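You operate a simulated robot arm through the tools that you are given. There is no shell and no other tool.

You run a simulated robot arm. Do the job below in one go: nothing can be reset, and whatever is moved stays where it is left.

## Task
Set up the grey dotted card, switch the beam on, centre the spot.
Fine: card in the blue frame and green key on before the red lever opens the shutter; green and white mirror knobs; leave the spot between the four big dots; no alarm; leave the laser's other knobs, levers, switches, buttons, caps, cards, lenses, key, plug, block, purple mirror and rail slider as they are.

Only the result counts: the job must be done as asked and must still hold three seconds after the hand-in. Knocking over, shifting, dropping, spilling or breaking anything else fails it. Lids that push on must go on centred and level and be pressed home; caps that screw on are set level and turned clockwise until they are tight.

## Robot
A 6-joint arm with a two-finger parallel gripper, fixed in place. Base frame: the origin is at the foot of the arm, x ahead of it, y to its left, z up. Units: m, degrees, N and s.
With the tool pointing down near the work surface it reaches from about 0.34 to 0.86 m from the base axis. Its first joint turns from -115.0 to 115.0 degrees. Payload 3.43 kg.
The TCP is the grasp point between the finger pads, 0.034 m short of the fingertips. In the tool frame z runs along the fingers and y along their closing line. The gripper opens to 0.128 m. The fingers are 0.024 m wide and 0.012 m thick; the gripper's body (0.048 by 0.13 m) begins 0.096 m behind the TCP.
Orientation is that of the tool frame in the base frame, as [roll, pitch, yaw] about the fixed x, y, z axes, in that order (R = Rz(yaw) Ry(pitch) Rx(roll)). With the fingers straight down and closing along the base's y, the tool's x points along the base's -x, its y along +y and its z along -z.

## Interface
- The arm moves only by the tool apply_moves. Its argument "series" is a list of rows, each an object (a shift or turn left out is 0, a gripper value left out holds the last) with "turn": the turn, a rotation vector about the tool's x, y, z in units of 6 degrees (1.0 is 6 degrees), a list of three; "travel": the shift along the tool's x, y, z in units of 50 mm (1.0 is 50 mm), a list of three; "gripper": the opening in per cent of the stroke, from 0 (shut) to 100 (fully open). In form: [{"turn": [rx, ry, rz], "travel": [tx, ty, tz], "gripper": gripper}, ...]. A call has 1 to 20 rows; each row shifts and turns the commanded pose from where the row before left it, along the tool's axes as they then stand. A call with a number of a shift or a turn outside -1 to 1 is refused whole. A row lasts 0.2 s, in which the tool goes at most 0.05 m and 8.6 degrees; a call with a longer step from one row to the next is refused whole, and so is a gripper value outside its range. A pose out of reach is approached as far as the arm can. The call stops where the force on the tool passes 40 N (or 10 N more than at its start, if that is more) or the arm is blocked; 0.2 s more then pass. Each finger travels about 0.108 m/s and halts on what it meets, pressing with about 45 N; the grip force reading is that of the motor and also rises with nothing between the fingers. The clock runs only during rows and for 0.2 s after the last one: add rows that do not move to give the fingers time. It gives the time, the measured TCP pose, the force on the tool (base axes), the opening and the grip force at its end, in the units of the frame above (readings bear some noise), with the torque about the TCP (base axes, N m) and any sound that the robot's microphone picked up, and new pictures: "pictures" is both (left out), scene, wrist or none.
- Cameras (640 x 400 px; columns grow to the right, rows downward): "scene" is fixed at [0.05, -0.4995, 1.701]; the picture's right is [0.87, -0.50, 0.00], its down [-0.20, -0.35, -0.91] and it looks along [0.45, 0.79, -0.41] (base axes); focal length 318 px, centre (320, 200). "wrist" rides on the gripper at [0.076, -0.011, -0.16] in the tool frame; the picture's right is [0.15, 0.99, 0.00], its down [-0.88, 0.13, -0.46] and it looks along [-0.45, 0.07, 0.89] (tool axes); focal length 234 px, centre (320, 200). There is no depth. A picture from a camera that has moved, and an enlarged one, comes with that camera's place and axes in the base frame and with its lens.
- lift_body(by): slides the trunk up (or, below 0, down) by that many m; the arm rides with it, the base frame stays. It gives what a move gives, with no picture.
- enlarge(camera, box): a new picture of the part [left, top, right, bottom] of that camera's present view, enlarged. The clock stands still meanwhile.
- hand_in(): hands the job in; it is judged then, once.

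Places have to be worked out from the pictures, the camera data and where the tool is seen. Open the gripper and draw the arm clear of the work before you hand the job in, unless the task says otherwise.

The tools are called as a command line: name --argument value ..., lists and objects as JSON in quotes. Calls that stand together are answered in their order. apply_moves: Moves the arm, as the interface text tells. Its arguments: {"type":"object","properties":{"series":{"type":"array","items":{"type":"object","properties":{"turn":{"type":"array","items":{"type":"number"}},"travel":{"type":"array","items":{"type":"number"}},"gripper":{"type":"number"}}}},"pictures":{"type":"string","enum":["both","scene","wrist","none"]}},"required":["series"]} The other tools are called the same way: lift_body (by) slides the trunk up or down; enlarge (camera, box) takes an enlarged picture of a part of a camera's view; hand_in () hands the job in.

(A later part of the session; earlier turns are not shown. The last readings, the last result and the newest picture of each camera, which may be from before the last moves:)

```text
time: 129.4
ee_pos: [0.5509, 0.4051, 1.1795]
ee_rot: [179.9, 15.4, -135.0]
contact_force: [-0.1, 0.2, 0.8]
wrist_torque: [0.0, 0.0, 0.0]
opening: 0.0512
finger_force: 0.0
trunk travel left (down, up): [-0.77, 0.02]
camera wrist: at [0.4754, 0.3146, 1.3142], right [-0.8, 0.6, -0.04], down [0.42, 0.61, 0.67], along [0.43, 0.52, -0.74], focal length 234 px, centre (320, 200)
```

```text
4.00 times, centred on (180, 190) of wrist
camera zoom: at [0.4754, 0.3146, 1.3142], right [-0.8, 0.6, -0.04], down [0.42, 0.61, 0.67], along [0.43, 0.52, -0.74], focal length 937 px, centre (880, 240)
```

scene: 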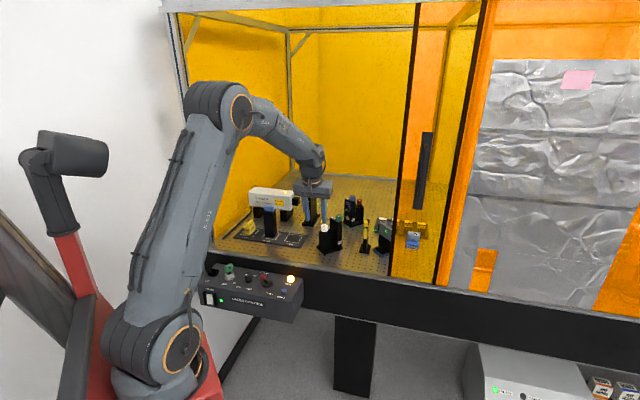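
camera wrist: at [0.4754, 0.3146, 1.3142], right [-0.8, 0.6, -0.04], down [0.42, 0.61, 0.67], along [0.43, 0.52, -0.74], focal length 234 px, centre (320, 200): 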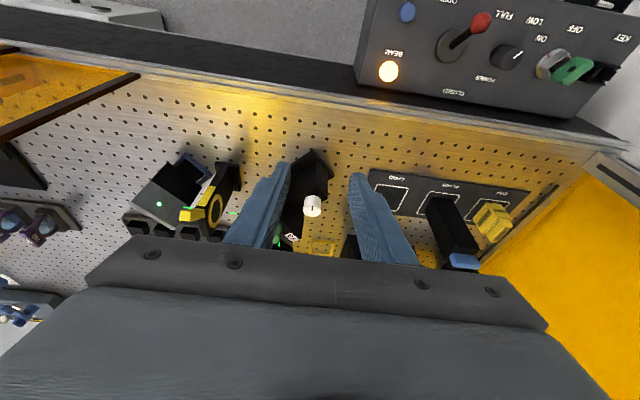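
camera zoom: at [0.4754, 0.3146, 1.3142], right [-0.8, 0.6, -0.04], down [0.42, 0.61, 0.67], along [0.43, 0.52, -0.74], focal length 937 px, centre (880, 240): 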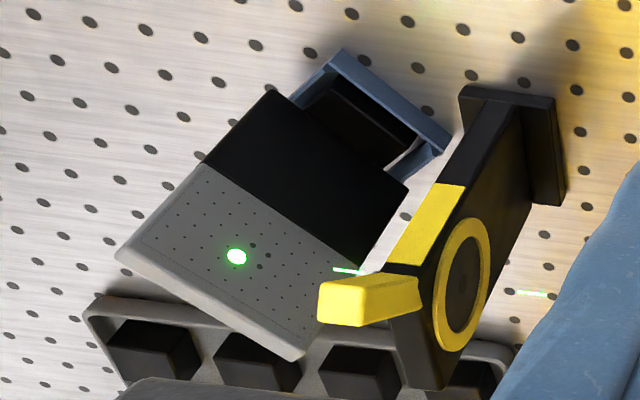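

The wrist camera also sees the spot: about 0.8 right and 0.7 up of centre, matching the scene view. I open the fingers wide and move closer above Y3 to fix both knobs' positions.

apply_moves --series '[{"travel": [-0.5, -0.28, -0.3], "gripper": 100}, {"travel": [-0.5, -0.28, -0.3]}, {"travel": [-0.4, 0, -0.1]}, {}, {}]' --pictures "wrist"

enlarge --camera "wrist" --box '[240, 100, 380, 240]'

```text
time: 130.6
ee_pos: [0.6118, 0.4273, 1.2306]
ee_rot: [179.9, 15.3, -134.9]
contact_force: [0.3, -0.2, 0.3]
wrist_torque: [0.01, 0.02, -0.01]
opening: 0.1281
finger_force: 0.1
trunk travel left (down, up): [-0.77, 0.02]
camera wrist: at [0.5374, 0.3373, 1.3659], right [-0.8, 0.6, -0.04], down [0.42, 0.61, 0.67], along [0.43, 0.52, -0.74], focal length 234 px, centre (320, 200)
```

wrist: 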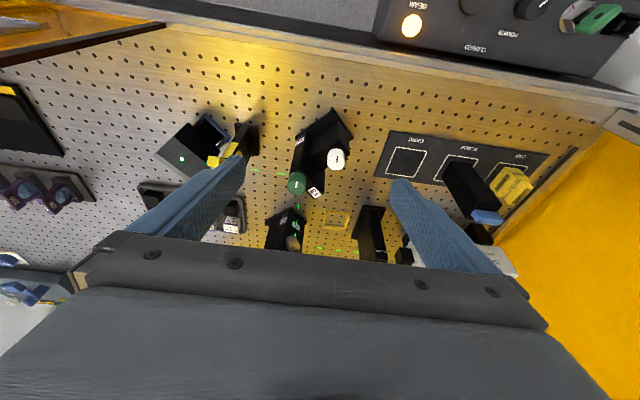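

```text
2.86 times, centred on (310, 170) of wrist
camera zoom: at [0.5374, 0.3373, 1.3659], right [-0.8, 0.6, -0.04], down [0.42, 0.61, 0.67], along [0.43, 0.52, -0.74], focal length 669 px, centre (349, 286)
```

zoom: 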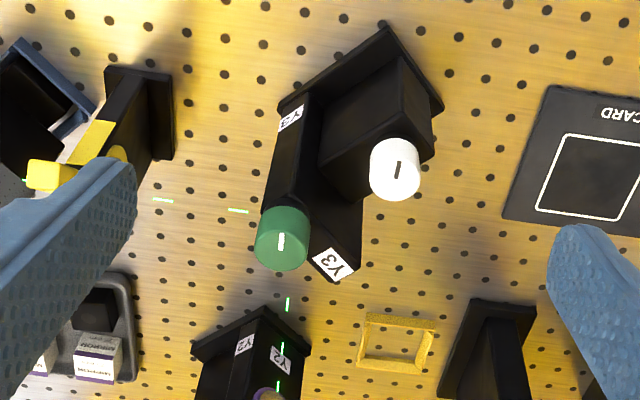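

Green knob top is at (0.7038, 0.4837, 1.096) and white at (0.6545, 0.517, 1.042), both about 28 mm wide. I move above the green knob with the fingers narrowed to about 50 mm.

apply_moves --series '[{"travel": [-0.378, -0.125, 0.466], "gripper": 40}, {"travel": [-0.378, -0.125, 0.466]}, {"travel": [-0.378, -0.125, 0.466]}, {"travel": [-0.378, -0.125, 0.466]}, {}]' --pictures "both"

enlarge --camera "wrist" --box '[220, 100, 400, 240]'

enlarge --camera "wrist" --box '[70, 90, 190, 200]'

enlarge --camera "scene" --box '[310, 180, 380, 250]'

```text
time: 131.8
ee_pos: [0.6992, 0.4767, 1.1598]
ee_rot: [179.9, 15.2, -135.1]
contact_force: [0.2, 0.2, -0.2]
wrist_torque: [0.03, -0.01, 0.04]
opening: 0.0512
finger_force: 0.0
trunk travel left (down, up): [-0.77, 0.02]
camera wrist: at [0.6248, 0.3871, 1.2953], right [-0.8, 0.6, -0.04], down [0.42, 0.61, 0.67], along [0.42, 0.52, -0.74], focal length 234 px, centre (320, 200)
```

scene: 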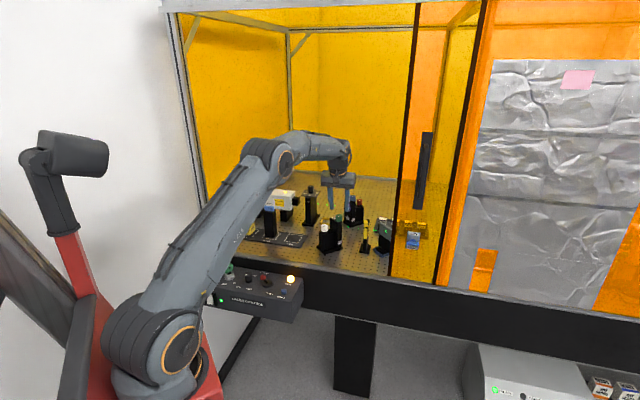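
wrist: 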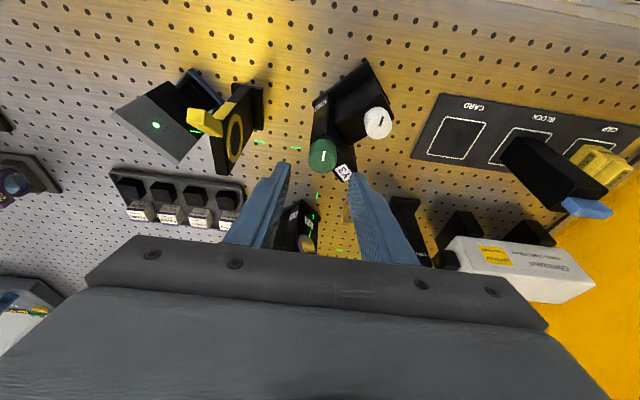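

```text
2.86 times, centred on (310, 170) of wrist
camera zoom: at [0.6248, 0.3871, 1.2953], right [-0.8, 0.6, -0.04], down [0.42, 0.61, 0.67], along [0.42, 0.52, -0.74], focal length 669 px, centre (349, 286)
```

zoom: 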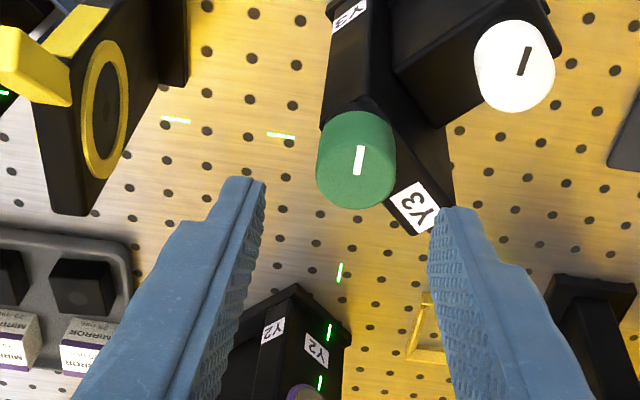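

```text
3.64 times, centred on (130, 145) of wrist
camera zoom: at [0.6248, 0.3871, 1.2953], right [-0.8, 0.6, -0.04], down [0.42, 0.61, 0.67], along [0.42, 0.52, -0.74], focal length 852 px, centre (1011, 400)
```

zoom: 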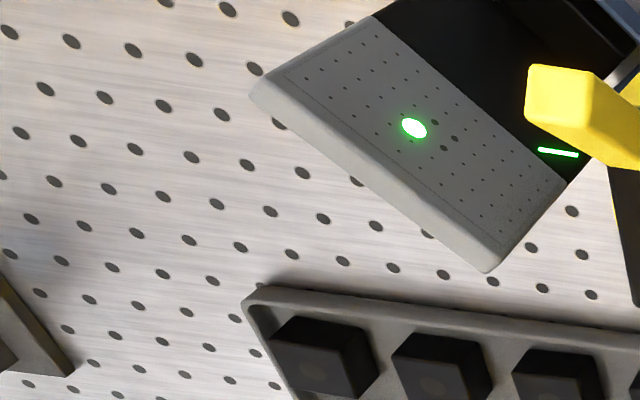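

```text
5.71 times, centred on (345, 215) of scene
camera zoom: at [0.05, -0.4995, 1.701], right [0.87, -0.5, 0.0], down [-0.2, -0.35, -0.91], along [0.45, 0.79, -0.41], focal length 1816 px, centre (177, 114)
```

zoom: 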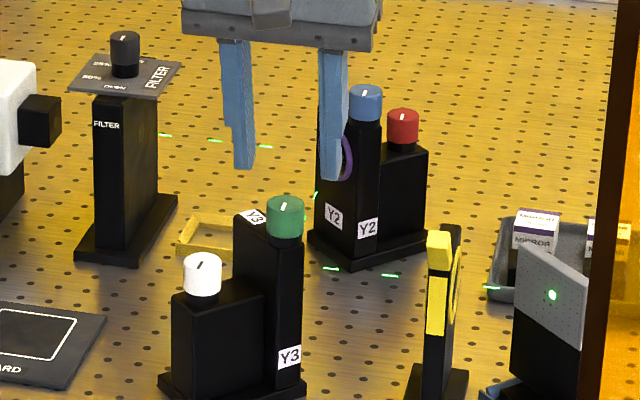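

The finger pair is nearly centred over the green knob. I descend so the tips surround it at z≈1.08, stopping on any contact.

apply_moves --series '[{"travel": [0.037, 0.04, 0.283]}, {"travel": [0.077, 0, 0.283]}, {"travel": [0.077, 0, 0.27]}, {}]' --pictures "both"

enlarge --camera "wrist" --box '[220, 100, 400, 240]'

enlarge --camera "wrist" --box '[60, 70, 180, 180]'

enlarge --camera "scene" --box '[310, 180, 380, 250]'

```text
time: 132.8
ee_pos: [0.6978, 0.4814, 1.1168]
ee_rot: [179.8, 15.4, -135.0]
contact_force: [-0.2, 1.1, 0.4]
wrist_torque: [-0.02, -0.02, 0.01]
opening: 0.0513
finger_force: 0.0
trunk travel left (down, up): [-0.77, 0.02]
camera wrist: at [0.6236, 0.39, 1.2526], right [-0.8, 0.6, -0.04], down [0.42, 0.61, 0.67], along [0.43, 0.52, -0.74], focal length 234 px, centre (320, 200)
```

scene: 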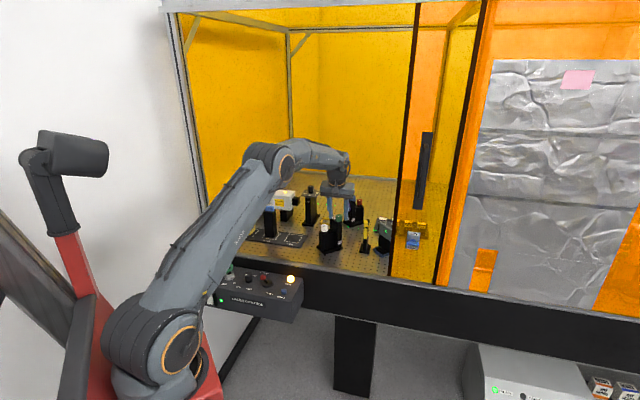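
wrist: 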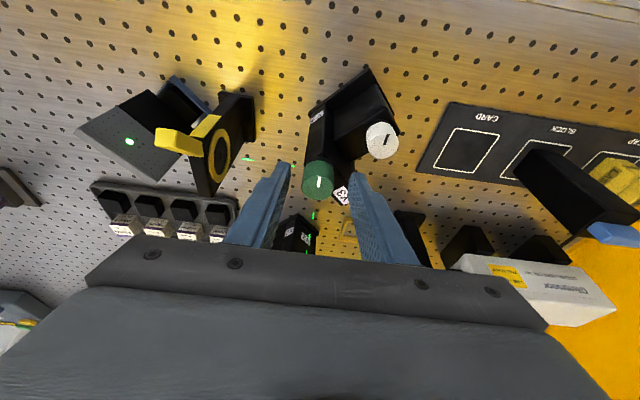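

```text
2.86 times, centred on (310, 170) of wrist
camera zoom: at [0.6236, 0.39, 1.2526], right [-0.8, 0.6, -0.04], down [0.42, 0.61, 0.67], along [0.43, 0.52, -0.74], focal length 669 px, centre (349, 286)
```

zoom: 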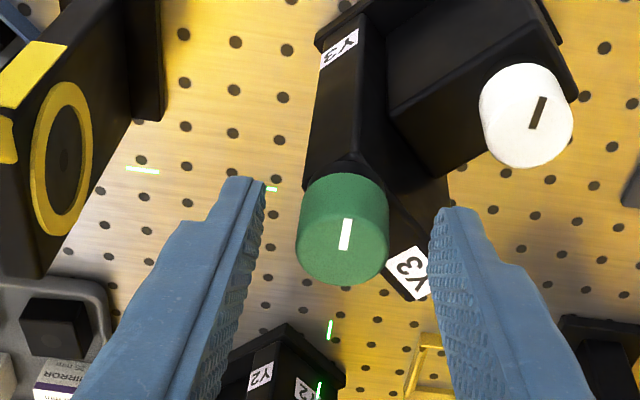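

```text
3.64 times, centred on (120, 125) of wrist
camera zoom: at [0.6236, 0.39, 1.2526], right [-0.8, 0.6, -0.04], down [0.42, 0.61, 0.67], along [0.43, 0.52, -0.74], focal length 852 px, centre (1047, 473)
```

zoom: 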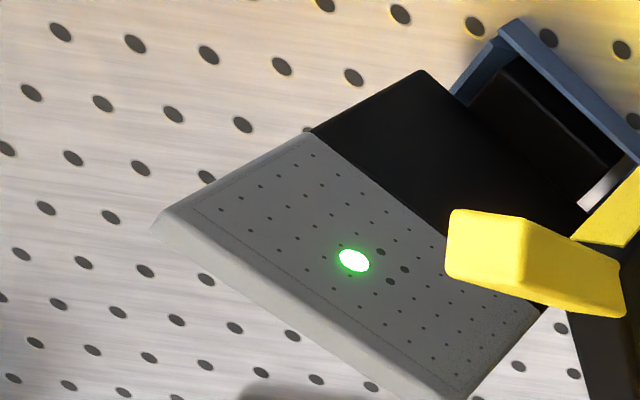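

```text
5.71 times, centred on (345, 215) of scene
camera zoom: at [0.05, -0.4995, 1.701], right [0.87, -0.5, 0.0], down [-0.2, -0.35, -0.91], along [0.45, 0.79, -0.41], focal length 1816 px, centre (177, 114)
```

zoom: 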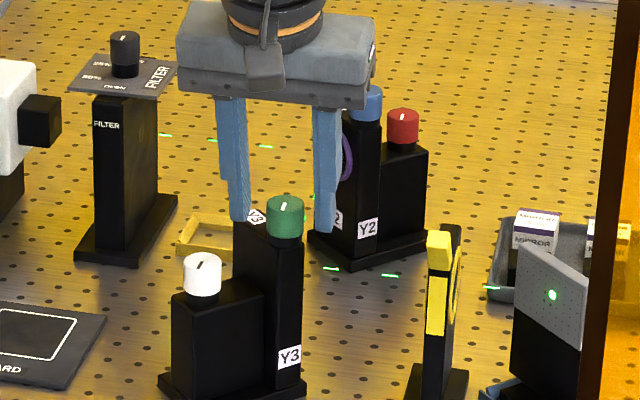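

The tips straddle the green knob, centred within a millimetre. I close gently on it.

apply_moves --series '[{"gripper": 30}, {"gripper": 24}, {"gripper": 14}, {"gripper": 14}, {"gripper": 14}]' --pictures "both"

enlarge --camera "wrist" --box '[60, 70, 180, 180]'

enlarge --camera "scene" --box '[372, 214, 396, 240]'

```text
time: 134.0
ee_pos: [0.6993, 0.4795, 1.1174]
ee_rot: [179.8, 15.3, -135.1]
contact_force: [5.7, -4.5, -1.7]
wrist_torque: [-0.12, -0.18, -0.07]
opening: 0.0271
finger_force: 45.3
trunk travel left (down, up): [-0.77, 0.02]
camera wrist: at [0.6243, 0.3891, 1.2528], right [-0.8, 0.6, -0.04], down [0.42, 0.61, 0.67], along [0.43, 0.52, -0.74], focal length 234 px, centre (320, 200)
```

scene: 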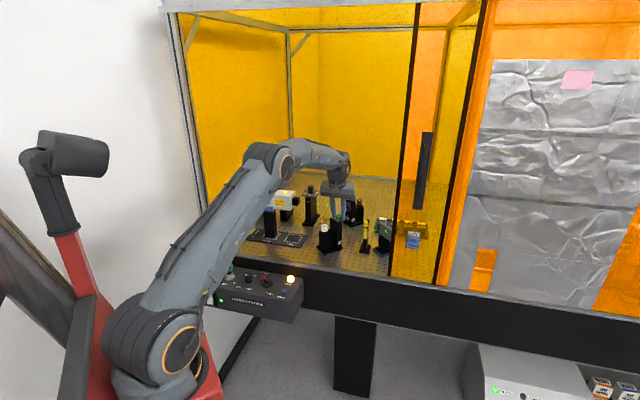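
wrist: 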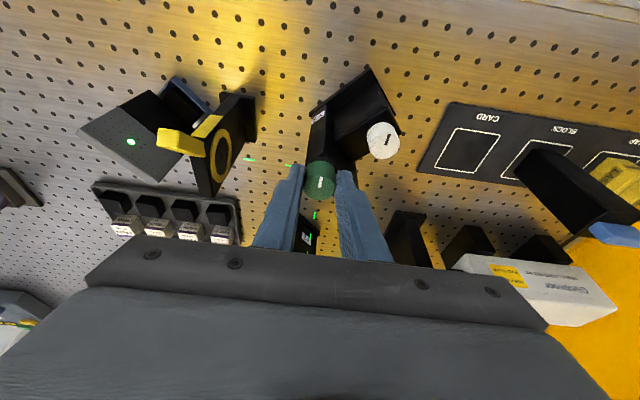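

```text
3.64 times, centred on (120, 125) of wrist
camera zoom: at [0.6243, 0.3891, 1.2528], right [-0.8, 0.6, -0.04], down [0.42, 0.61, 0.67], along [0.43, 0.52, -0.74], focal length 852 px, centre (1047, 473)
```

zoom: 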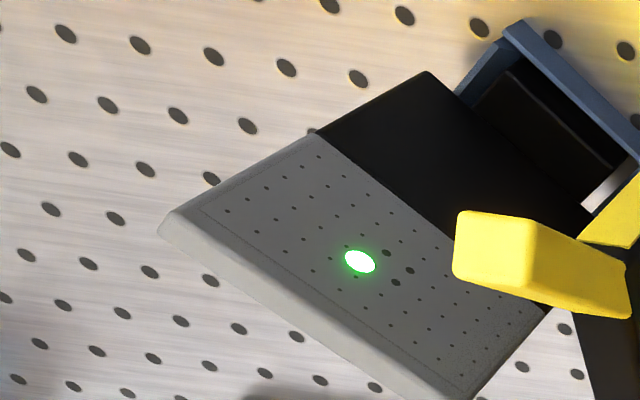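

```text
15.38 times, centred on (384, 227) of scene
camera zoom: at [0.05, -0.4995, 1.701], right [0.87, -0.5, 0.0], down [-0.2, -0.35, -0.91], along [0.45, 0.79, -0.41], focal length 4889 px, centre (-665, -215)
```

zoom: 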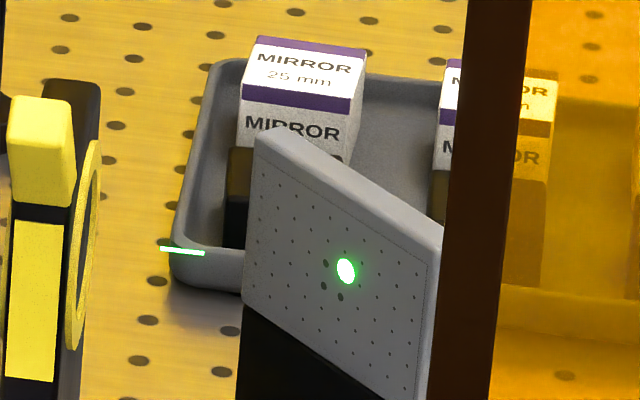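

The green knob is held (27 mm) and the spot is unchanged. I turn it a test +12° (counter-clockwise) about its own axis and look at the spot.

apply_moves --series '[{"turn": [-0.1328, 0, -0.482], "travel": [0, -0.0083, 0]}, {"turn": [-0.1328, 0, -0.482], "travel": [0, -0.0083, 0]}, {"turn": [-0.1328, 0, -0.482], "travel": [0, -0.0083, 0]}, {"turn": [-0.1328, 0, -0.482], "travel": [0, -0.0083, 0]}, {}]' --pictures "both"

enlarge --camera "scene" --box '[372, 214, 396, 240]'

enlarge --camera "scene" --box '[325, 190, 365, 235]'

```text
time: 135.2
ee_pos: [0.7006, 0.4788, 1.1174]
ee_rot: [179.9, 15.4, -123.0]
contact_force: [15.7, -9.8, -9.9]
wrist_torque: [-0.44, -0.57, -0.17]
opening: 0.0273
finger_force: 45.2
trunk travel left (down, up): [-0.77, 0.02]
camera wrist: at [0.6463, 0.3745, 1.2529], right [-0.91, 0.42, -0.04], down [0.29, 0.68, 0.67], along [0.31, 0.6, -0.74], focal length 234 px, centre (320, 200)
```

scene: 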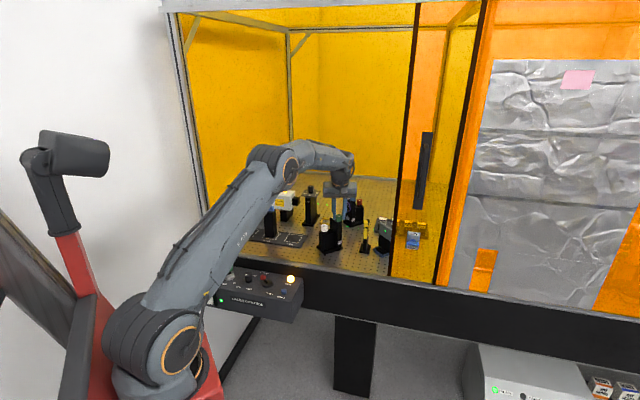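
wrist: 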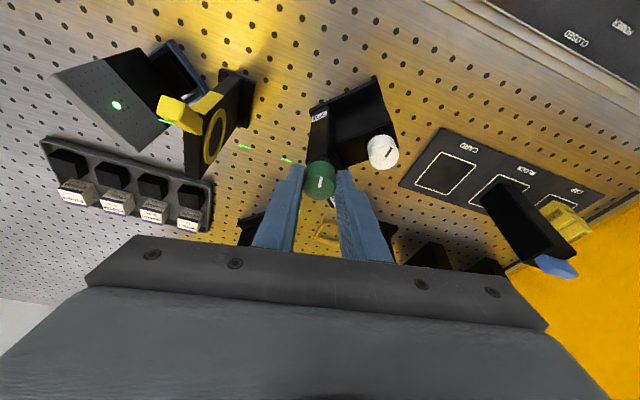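

```text
15.38 times, centred on (384, 227) of scene
camera zoom: at [0.05, -0.4995, 1.701], right [0.87, -0.5, 0.0], down [-0.2, -0.35, -0.91], along [0.45, 0.79, -0.41], focal length 4889 px, centre (-665, -215)
```

zoom: 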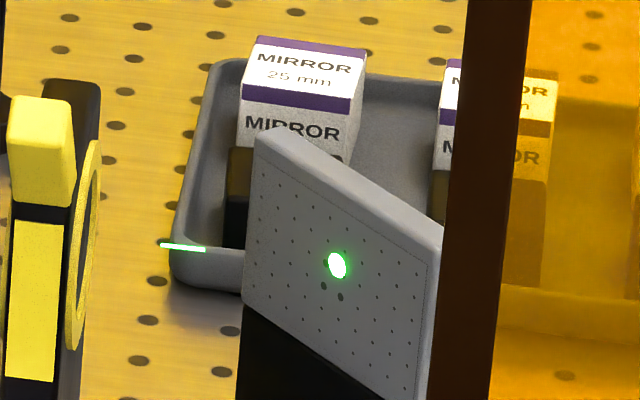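

```text
8.89 times, centred on (345, 212) of scene
camera zoom: at [0.05, -0.4995, 1.701], right [0.87, -0.5, 0.0], down [-0.2, -0.35, -0.91], along [0.45, 0.79, -0.41], focal length 2825 px, centre (98, 89)
```

zoom: 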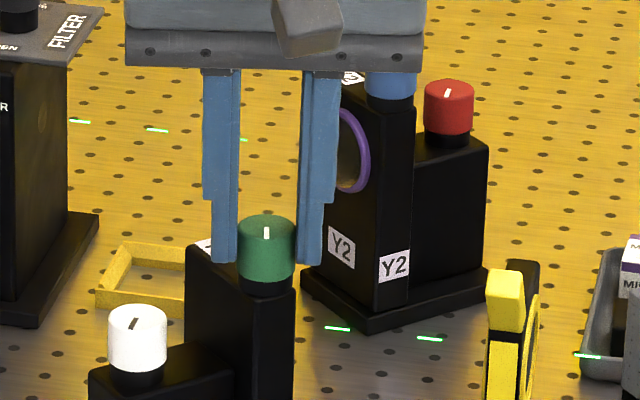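

Turning the green knob +12° moved the spot 0.53 spacings to the left with no vertical change. I turn it another +6° to centre it horizontally, easing the side load slightly.

apply_moves --series '[{"turn": [-0.1328, 0, -0.482], "travel": [0, -0.02, 0]}, {"turn": [-0.1328, 0, -0.482], "travel": [0, -0.02, 0]}, {}]' --pictures "none"

enlarge --camera "scene" --box '[372, 214, 396, 240]'

```text
time: 136.0
ee_pos: [0.7014, 0.4774, 1.1172]
ee_rot: [179.8, 15.1, -117.1]
contact_force: [12.0, -13.0, -14.6]
wrist_torque: [-0.63, -0.34, -0.17]
opening: 0.0274
finger_force: 44.5
trunk travel left (down, up): [-0.77, 0.02]
```

```text
15.38 times, centred on (384, 227) of scene
camera zoom: at [0.05, -0.4995, 1.701], right [0.87, -0.5, 0.0], down [-0.2, -0.35, -0.91], along [0.45, 0.79, -0.41], focal length 4889 px, centre (-665, -215)
```

zoom: 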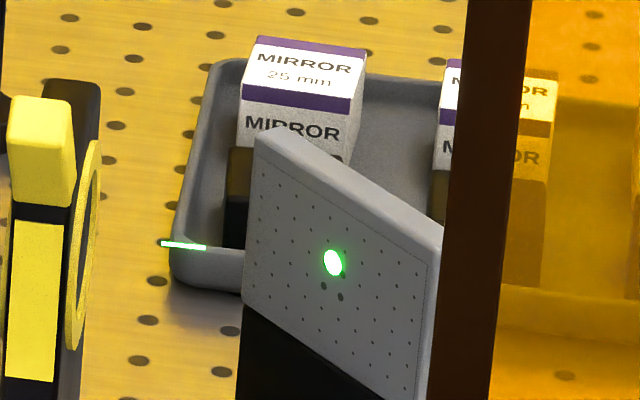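

Horizontally centred now (0.02 spacings off). I release the green knob, rise, and recheck the spot.

apply_moves --series '[{"gripper": 28}, {"gripper": 40}, {"gripper": 40}, {"travel": [-0.13, 0, -0.48]}, {"travel": [-0.13, 0, -0.48]}, {}]' --pictures "both"

enlarge --camera "scene" --box '[372, 214, 396, 240]'

enlarge --camera "wrist" --box '[240, 60, 440, 230]'

```text
time: 137.4
ee_pos: [0.7003, 0.4797, 1.1688]
ee_rot: [179.9, 15.4, -117.1]
contact_force: [0.1, -0.1, 0.0]
wrist_torque: [0.03, 0.0, -0.01]
opening: 0.0512
finger_force: 0.1
trunk travel left (down, up): [-0.77, 0.02]
camera wrist: at [0.6559, 0.3704, 1.3032], right [-0.95, 0.32, -0.04], down [0.22, 0.71, 0.67], along [0.24, 0.63, -0.74], focal length 234 px, centre (320, 200)
```

scene: 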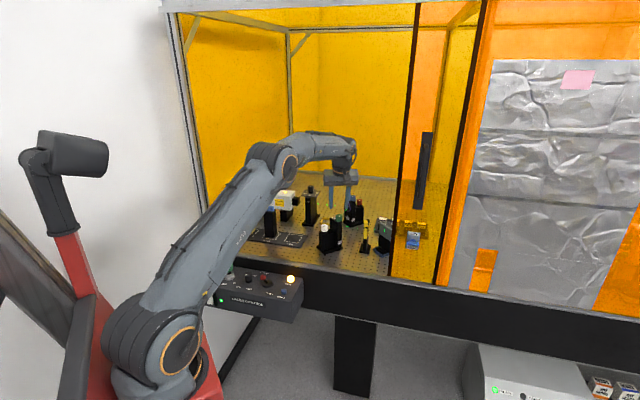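
wrist: 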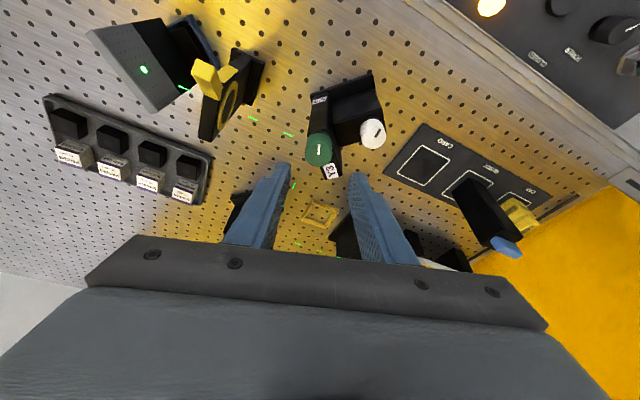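

```text
15.38 times, centred on (384, 227) of scene
camera zoom: at [0.05, -0.4995, 1.701], right [0.87, -0.5, 0.0], down [-0.2, -0.35, -0.91], along [0.45, 0.79, -0.41], focal length 4889 px, centre (-665, -215)
```

zoom: 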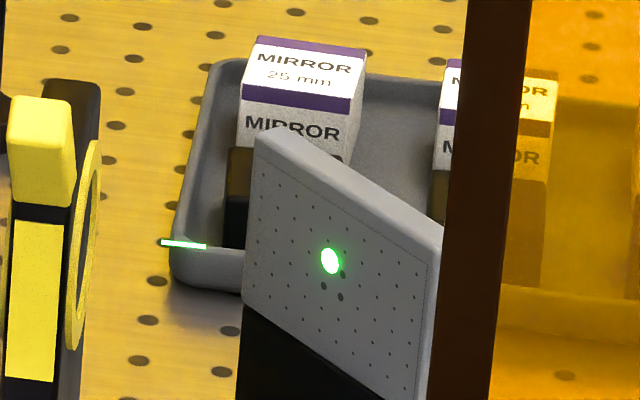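

```text
2.35 times, centred on (340, 145) of wrist
camera zoom: at [0.6559, 0.3704, 1.3032], right [-0.95, 0.32, -0.04], down [0.22, 0.71, 0.67], along [0.24, 0.63, -0.74], focal length 551 px, centre (273, 329)
```

zoom: 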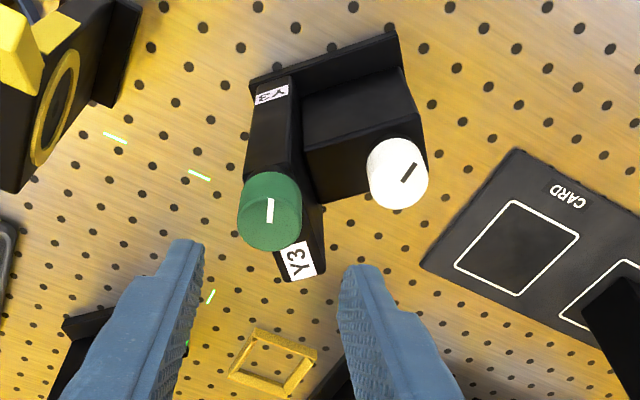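

The spot is at -0.16 horizontally and +0.74 vertically. For the white knob I turn the tool to azimuth 25° (room beside the tall block) and move above it.

apply_moves --series '[{"turn": [0.24, 0, 0.872]}, {"turn": [0.24, 0, 0.872]}, {"turn": [0.24, 0, 0.872]}, {"turn": [0.24, 0, 0.872]}, {"turn": [0.24, 0, 0.872]}, {"turn": [0.24, 0, 0.872]}, {"turn": [0.24, 0, 0.872]}, {"travel": [0.345, 0.319, 0.173]}, {"travel": [0.345, 0.319, 0.173]}, {"travel": [0.345, 0.319, 0.173]}, {}]' --pictures "both"

enlarge --camera "wrist" --box '[230, 90, 410, 240]'

enlarge --camera "scene" --box '[300, 190, 370, 260]'

```text
time: 139.8
ee_pos: [0.6404, 0.5054, 1.1302]
ee_rot: [179.9, 15.3, -155.0]
contact_force: [-0.3, 0.2, -0.3]
wrist_torque: [0.0, -0.03, -0.02]
opening: 0.0514
finger_force: 0.2
trunk travel left (down, up): [-0.77, 0.02]
camera wrist: at [0.5399, 0.4448, 1.2648], right [-0.55, 0.84, -0.04], down [0.61, 0.43, 0.67], along [0.58, 0.35, -0.74], focal length 234 px, centre (320, 200)
```

scene: 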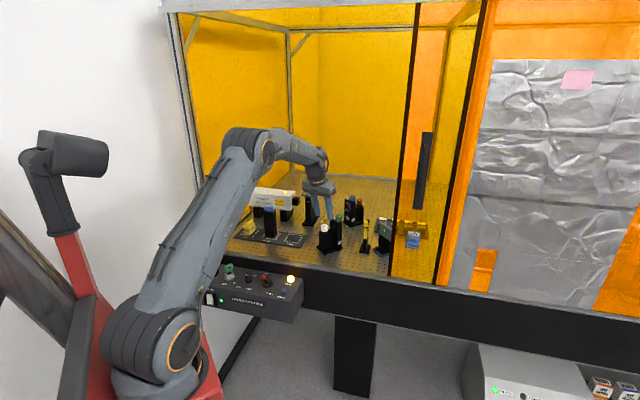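
wrist: 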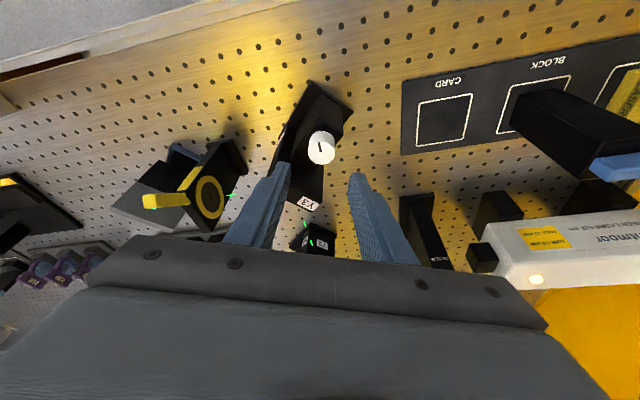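

```text
2.67 times, centred on (320, 165) of wrist
camera zoom: at [0.5399, 0.4448, 1.2648], right [-0.55, 0.84, -0.04], down [0.61, 0.43, 0.67], along [0.58, 0.35, -0.74], focal length 624 px, centre (320, 293)
```

zoom: 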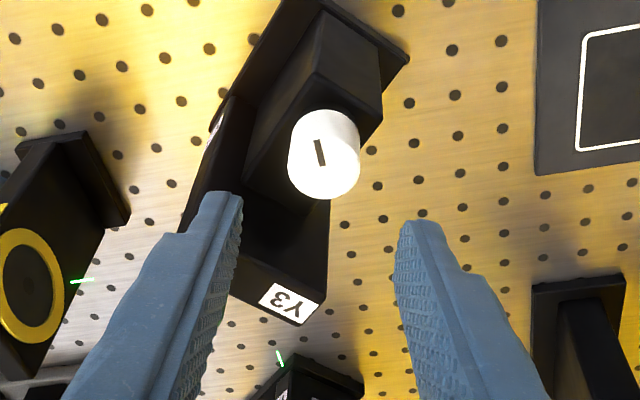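

```text
5.71 times, centred on (335, 225) of scene
camera zoom: at [0.05, -0.4995, 1.701], right [0.87, -0.5, 0.0], down [-0.2, -0.35, -0.91], along [0.45, 0.79, -0.41], focal length 1816 px, centre (234, 57)
```

zoom: 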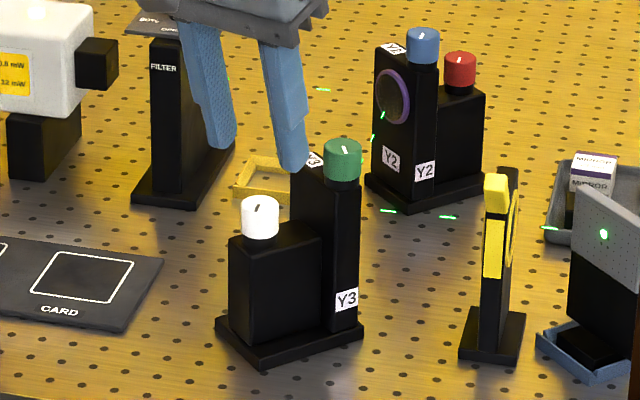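

The white knob is at (0.6495, 0.508), top z≈1.053. I lower the fingers around it to z≈1.072.

apply_moves --series '[{"travel": [0.086, 0, 0.377], "gripper": 37}, {"travel": [0.086, 0, 0.377]}, {"travel": [0.086, 0, 0.377]}, {}]' --pictures "both"

enlarge --camera "wrist" --box '[230, 90, 410, 240]'

enlarge --camera "scene" --box '[300, 190, 370, 260]'

```text
time: 140.8
ee_pos: [0.6445, 0.5046, 1.0715]
ee_rot: [179.9, 15.2, -154.9]
contact_force: [0.9, 0.8, -0.5]
wrist_torque: [0.0, -0.02, -0.03]
opening: 0.0473
finger_force: 0.0
trunk travel left (down, up): [-0.77, 0.02]
camera wrist: at [0.5429, 0.4446, 1.2069], right [-0.55, 0.84, -0.04], down [0.61, 0.43, 0.67], along [0.58, 0.35, -0.74], focal length 234 px, centre (320, 200)
```

scene: 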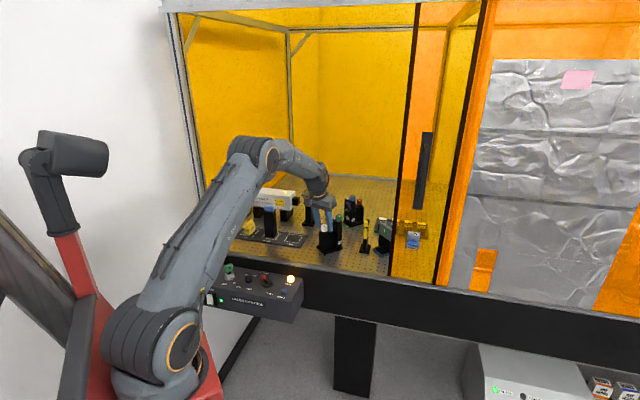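
wrist: 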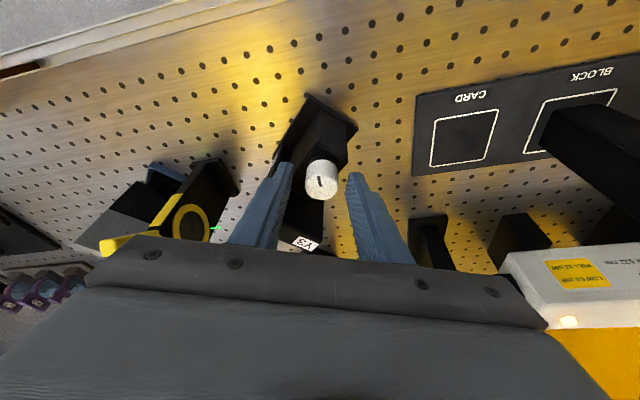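

```text
2.67 times, centred on (320, 165) of wrist
camera zoom: at [0.5429, 0.4446, 1.2069], right [-0.55, 0.84, -0.04], down [0.61, 0.43, 0.67], along [0.58, 0.35, -0.74], focal length 624 px, centre (320, 293)
```

zoom: 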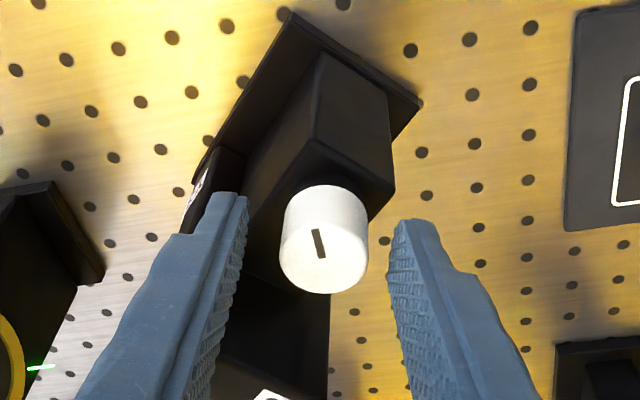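

```text
5.71 times, centred on (335, 225) of scene
camera zoom: at [0.05, -0.4995, 1.701], right [0.87, -0.5, 0.0], down [-0.2, -0.35, -0.91], along [0.45, 0.79, -0.41], focal length 1816 px, centre (234, 57)
```

zoom: 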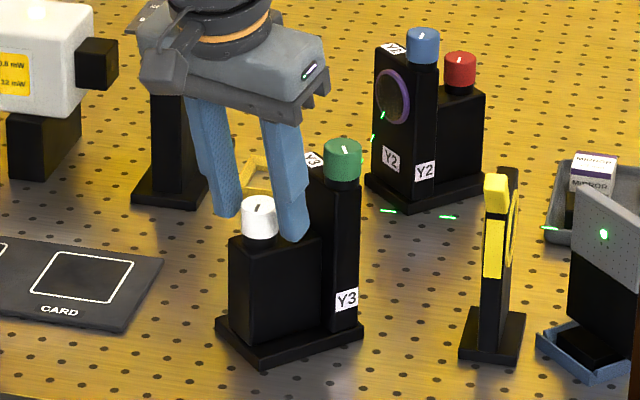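

The fingers straddle the white knob. I centre 2 mm and close on it.

apply_moves --series '[{"travel": [-0.02, 0.04, 0.005]}, {"gripper": 28}, {"gripper": 22}, {"gripper": 14}, {"gripper": 14}, {"gripper": 14}]' --pictures "none"

enlarge --camera "scene" --box '[372, 214, 396, 240]'

enlarge --camera "scene" --box '[300, 190, 370, 260]'

```text
time: 142.2
ee_pos: [0.6433, 0.5072, 1.0722]
ee_rot: [179.9, 15.3, -154.8]
contact_force: [1.2, -3.9, -0.7]
wrist_torque: [-0.07, -0.01, -0.03]
opening: 0.0274
finger_force: 45.1
trunk travel left (down, up): [-0.77, 0.02]
```

```text
15.38 times, centred on (384, 227) of scene
camera zoom: at [0.05, -0.4995, 1.701], right [0.87, -0.5, 0.0], down [-0.2, -0.35, -0.91], along [0.45, 0.79, -0.41], focal length 4889 px, centre (-665, -215)
```

zoom: 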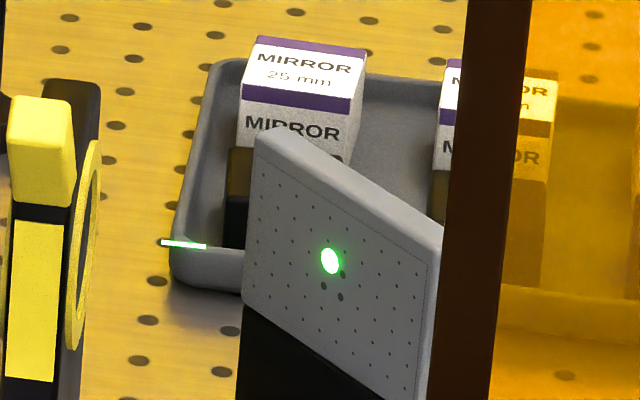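

```text
5.71 times, centred on (335, 225) of scene
camera zoom: at [0.05, -0.4995, 1.701], right [0.87, -0.5, 0.0], down [-0.2, -0.35, -0.91], along [0.45, 0.79, -0.41], focal length 1816 px, centre (234, 57)
```

zoom: 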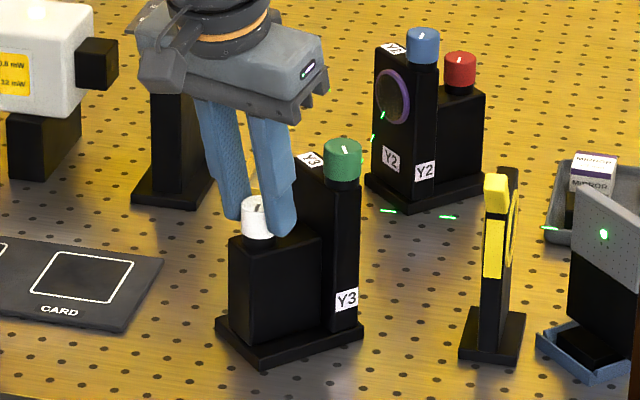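

White knob held with low side load and the spot unmoved. I make a test turn of +6°.

apply_moves --series '[{"turn": [-0.1328, 0, -0.482], "travel": [0, -0.0083, 0]}, {"turn": [-0.1328, 0, -0.482], "travel": [0, -0.0083, 0]}, {}]' --pictures "none"

enlarge --camera "scene" --box '[372, 214, 396, 240]'

```text
time: 143.0
ee_pos: [0.6438, 0.5057, 1.0722]
ee_rot: [179.9, 15.4, -148.9]
contact_force: [-3.2, -9.4, 1.2]
wrist_torque: [-0.3, 0.22, -0.05]
opening: 0.0273
finger_force: 45.5
trunk travel left (down, up): [-0.77, 0.02]
```

```text
15.38 times, centred on (384, 227) of scene
camera zoom: at [0.05, -0.4995, 1.701], right [0.87, -0.5, 0.0], down [-0.2, -0.35, -0.91], along [0.45, 0.79, -0.41], focal length 4889 px, centre (-665, -215)
```

zoom: 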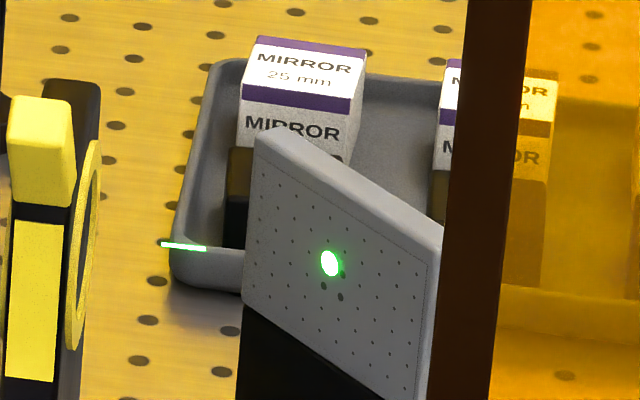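

+6° moved the spot down a little (0.74 → 0.62), so this is the right direction. I turn another +15° and recheck.

apply_moves --series '[{"turn": [-0.1328, 0, -0.482], "travel": [0, -0.015, 0]}, {"turn": [-0.1328, 0, -0.482], "travel": [0, -0.015, 0]}, {"turn": [-0.1328, 0, -0.482], "travel": [0, -0.012, 0]}, {"turn": [-0.1328, 0, -0.482], "travel": [0, -0.0083, 0]}, {"turn": [-0.1328, 0, -0.482], "travel": [0, -0.0083, 0]}, {}]' --pictures "none"

enlarge --camera "scene" --box '[372, 214, 396, 240]'

```text
time: 144.4
ee_pos: [0.6447, 0.5055, 1.072]
ee_rot: [179.8, 15.3, -133.9]
contact_force: [-9.2, -6.5, 2.2]
wrist_torque: [-0.21, 0.38, 0.05]
opening: 0.0273
finger_force: 44.6
trunk travel left (down, up): [-0.77, 0.02]
```

```text
15.38 times, centred on (384, 227) of scene
camera zoom: at [0.05, -0.4995, 1.701], right [0.87, -0.5, 0.0], down [-0.2, -0.35, -0.91], along [0.45, 0.79, -0.41], focal length 4889 px, centre (-665, -215)
```

zoom: 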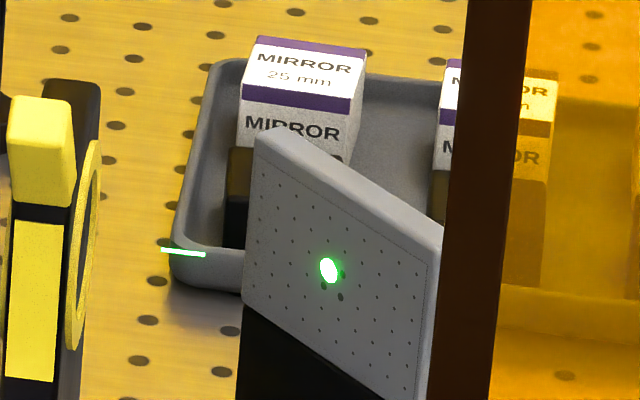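

Vertical offset is now 0.31 spacings; about 15° more is needed. I turn +15°.

apply_moves --series '[{"turn": [-0.1328, 0, -0.482], "travel": [0, -0.012, 0]}, {"turn": [-0.1328, 0, -0.482], "travel": [0, -0.012, 0]}, {"turn": [-0.1328, 0, -0.482], "travel": [0, -0.0083, 0]}, {"turn": [-0.1328, 0, -0.482], "travel": [0, -0.0083, 0]}, {"turn": [-0.1328, 0, -0.482], "travel": [0, -0.0083, 0]}, {}]' --pictures "none"

enlarge --camera "scene" --box '[372, 214, 396, 240]'

```text
time: 145.8
ee_pos: [0.6456, 0.5038, 1.0719]
ee_rot: [179.9, 15.4, -118.9]
contact_force: [-13.4, 2.1, 1.1]
wrist_torque: [0.1, 0.48, 0.1]
opening: 0.0271
finger_force: 44.3
trunk travel left (down, up): [-0.77, 0.02]
```

```text
15.38 times, centred on (384, 227) of scene
camera zoom: at [0.05, -0.4995, 1.701], right [0.87, -0.5, 0.0], down [-0.2, -0.35, -0.91], along [0.45, 0.79, -0.41], focal length 4889 px, centre (-665, -215)
```

zoom: 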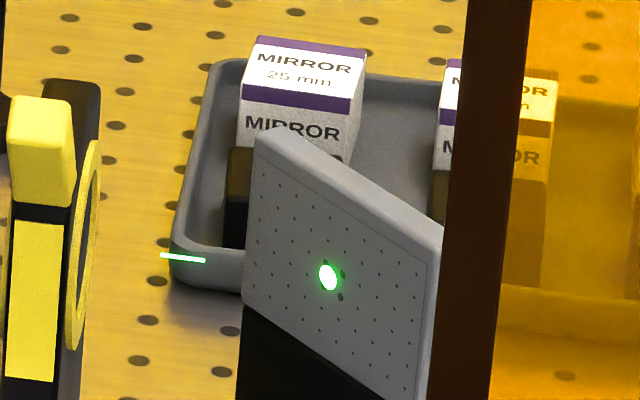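

The spot is now at -0.25 horizontal, about 0 vertical. I release the white knob and see where it settles.

apply_moves --series '[{"gripper": 28}, {"gripper": 38}, {"gripper": 38}, {"travel": [-0.13, 0, -0.48]}, {"travel": [-0.13, 0, -0.48]}, {"travel": [-0.13, 0, -0.48]}, {"travel": [-0.13, 0, -0.48]}, {}]' --pictures "both"

enlarge --camera "scene" --box '[372, 214, 396, 240]'

enlarge --camera "scene" --box '[378, 222, 392, 234]'

```text
time: 147.6
ee_pos: [0.647, 0.5032, 1.1712]
ee_rot: [179.8, 15.4, -119.0]
contact_force: [-0.3, 0.5, -0.2]
wrist_torque: [0.03, 0.01, 0.01]
opening: 0.0488
finger_force: 0.0
trunk travel left (down, up): [-0.77, 0.02]
camera wrist: at [0.5998, 0.3947, 1.3065], right [-0.93, 0.36, -0.04], down [0.24, 0.7, 0.67], along [0.26, 0.62, -0.74], focal length 234 px, centre (320, 200)
```

scene: 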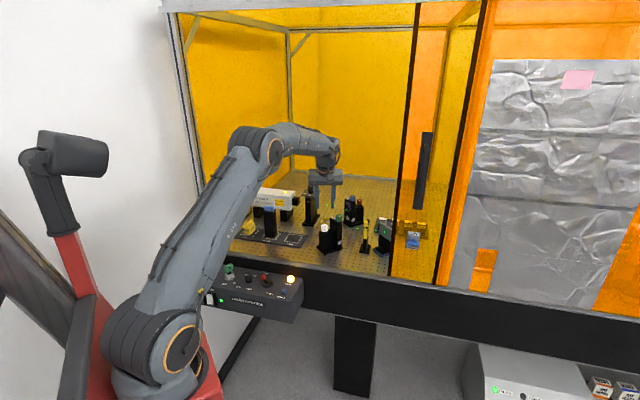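
wrist: 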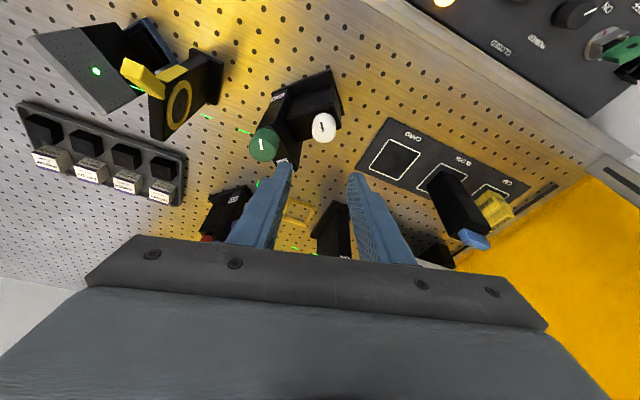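

```text
15.38 times, centred on (384, 227) of scene
camera zoom: at [0.05, -0.4995, 1.701], right [0.87, -0.5, 0.0], down [-0.2, -0.35, -0.91], along [0.45, 0.79, -0.41], focal length 4889 px, centre (-665, -215)
```

zoom: 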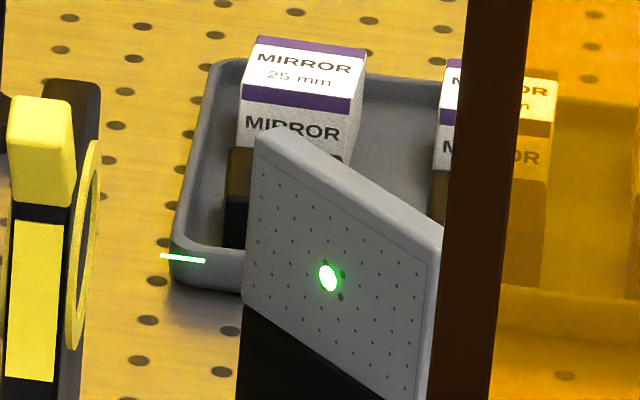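

```text
16.00 times, centred on (385, 228) of scene
camera zoom: at [0.05, -0.4995, 1.701], right [0.87, -0.5, 0.0], down [-0.2, -0.35, -0.91], along [0.45, 0.79, -0.41], focal length 5085 px, centre (-720, -248)
```

zoom: 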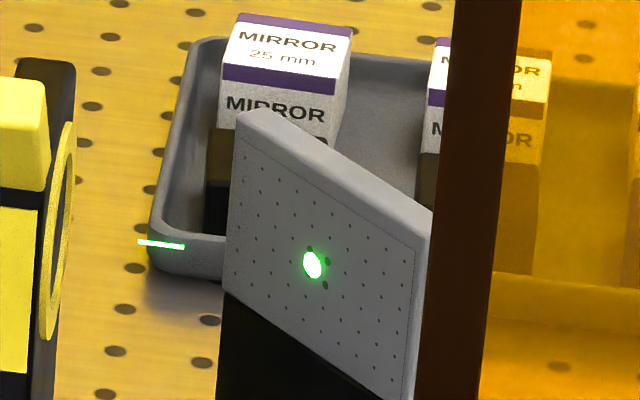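

It settled at about -0.27 spacings horizontally and ~0 vertically. I check with the wrist camera's view of the card for a second reading.

enlarge --camera "wrist" --box '[65, 40, 125, 95]'

enlarge --camera "wrist" --box '[230, 80, 390, 220]'

```text
7.27 times, centred on (95, 68) of wrist
camera zoom: at [0.5998, 0.3947, 1.3065], right [-0.93, 0.36, -0.04], down [0.24, 0.7, 0.67], along [0.26, 0.62, -0.74], focal length 1703 px, centre (1956, 1164)
```

zoom: 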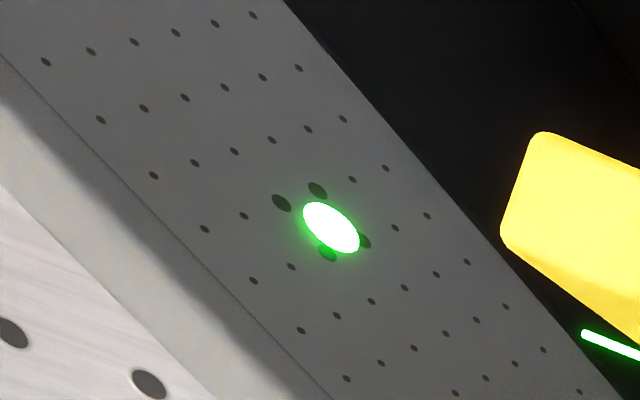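

```text
2.86 times, centred on (310, 150) of wrist
camera zoom: at [0.5998, 0.3947, 1.3065], right [-0.93, 0.36, -0.04], down [0.24, 0.7, 0.67], along [0.26, 0.62, -0.74], focal length 669 px, centre (349, 343)
```

zoom: 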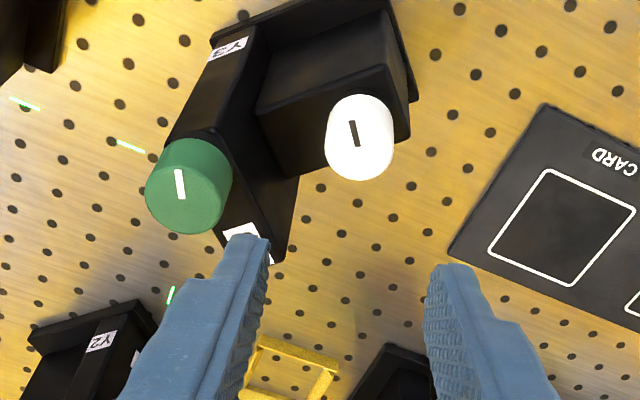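

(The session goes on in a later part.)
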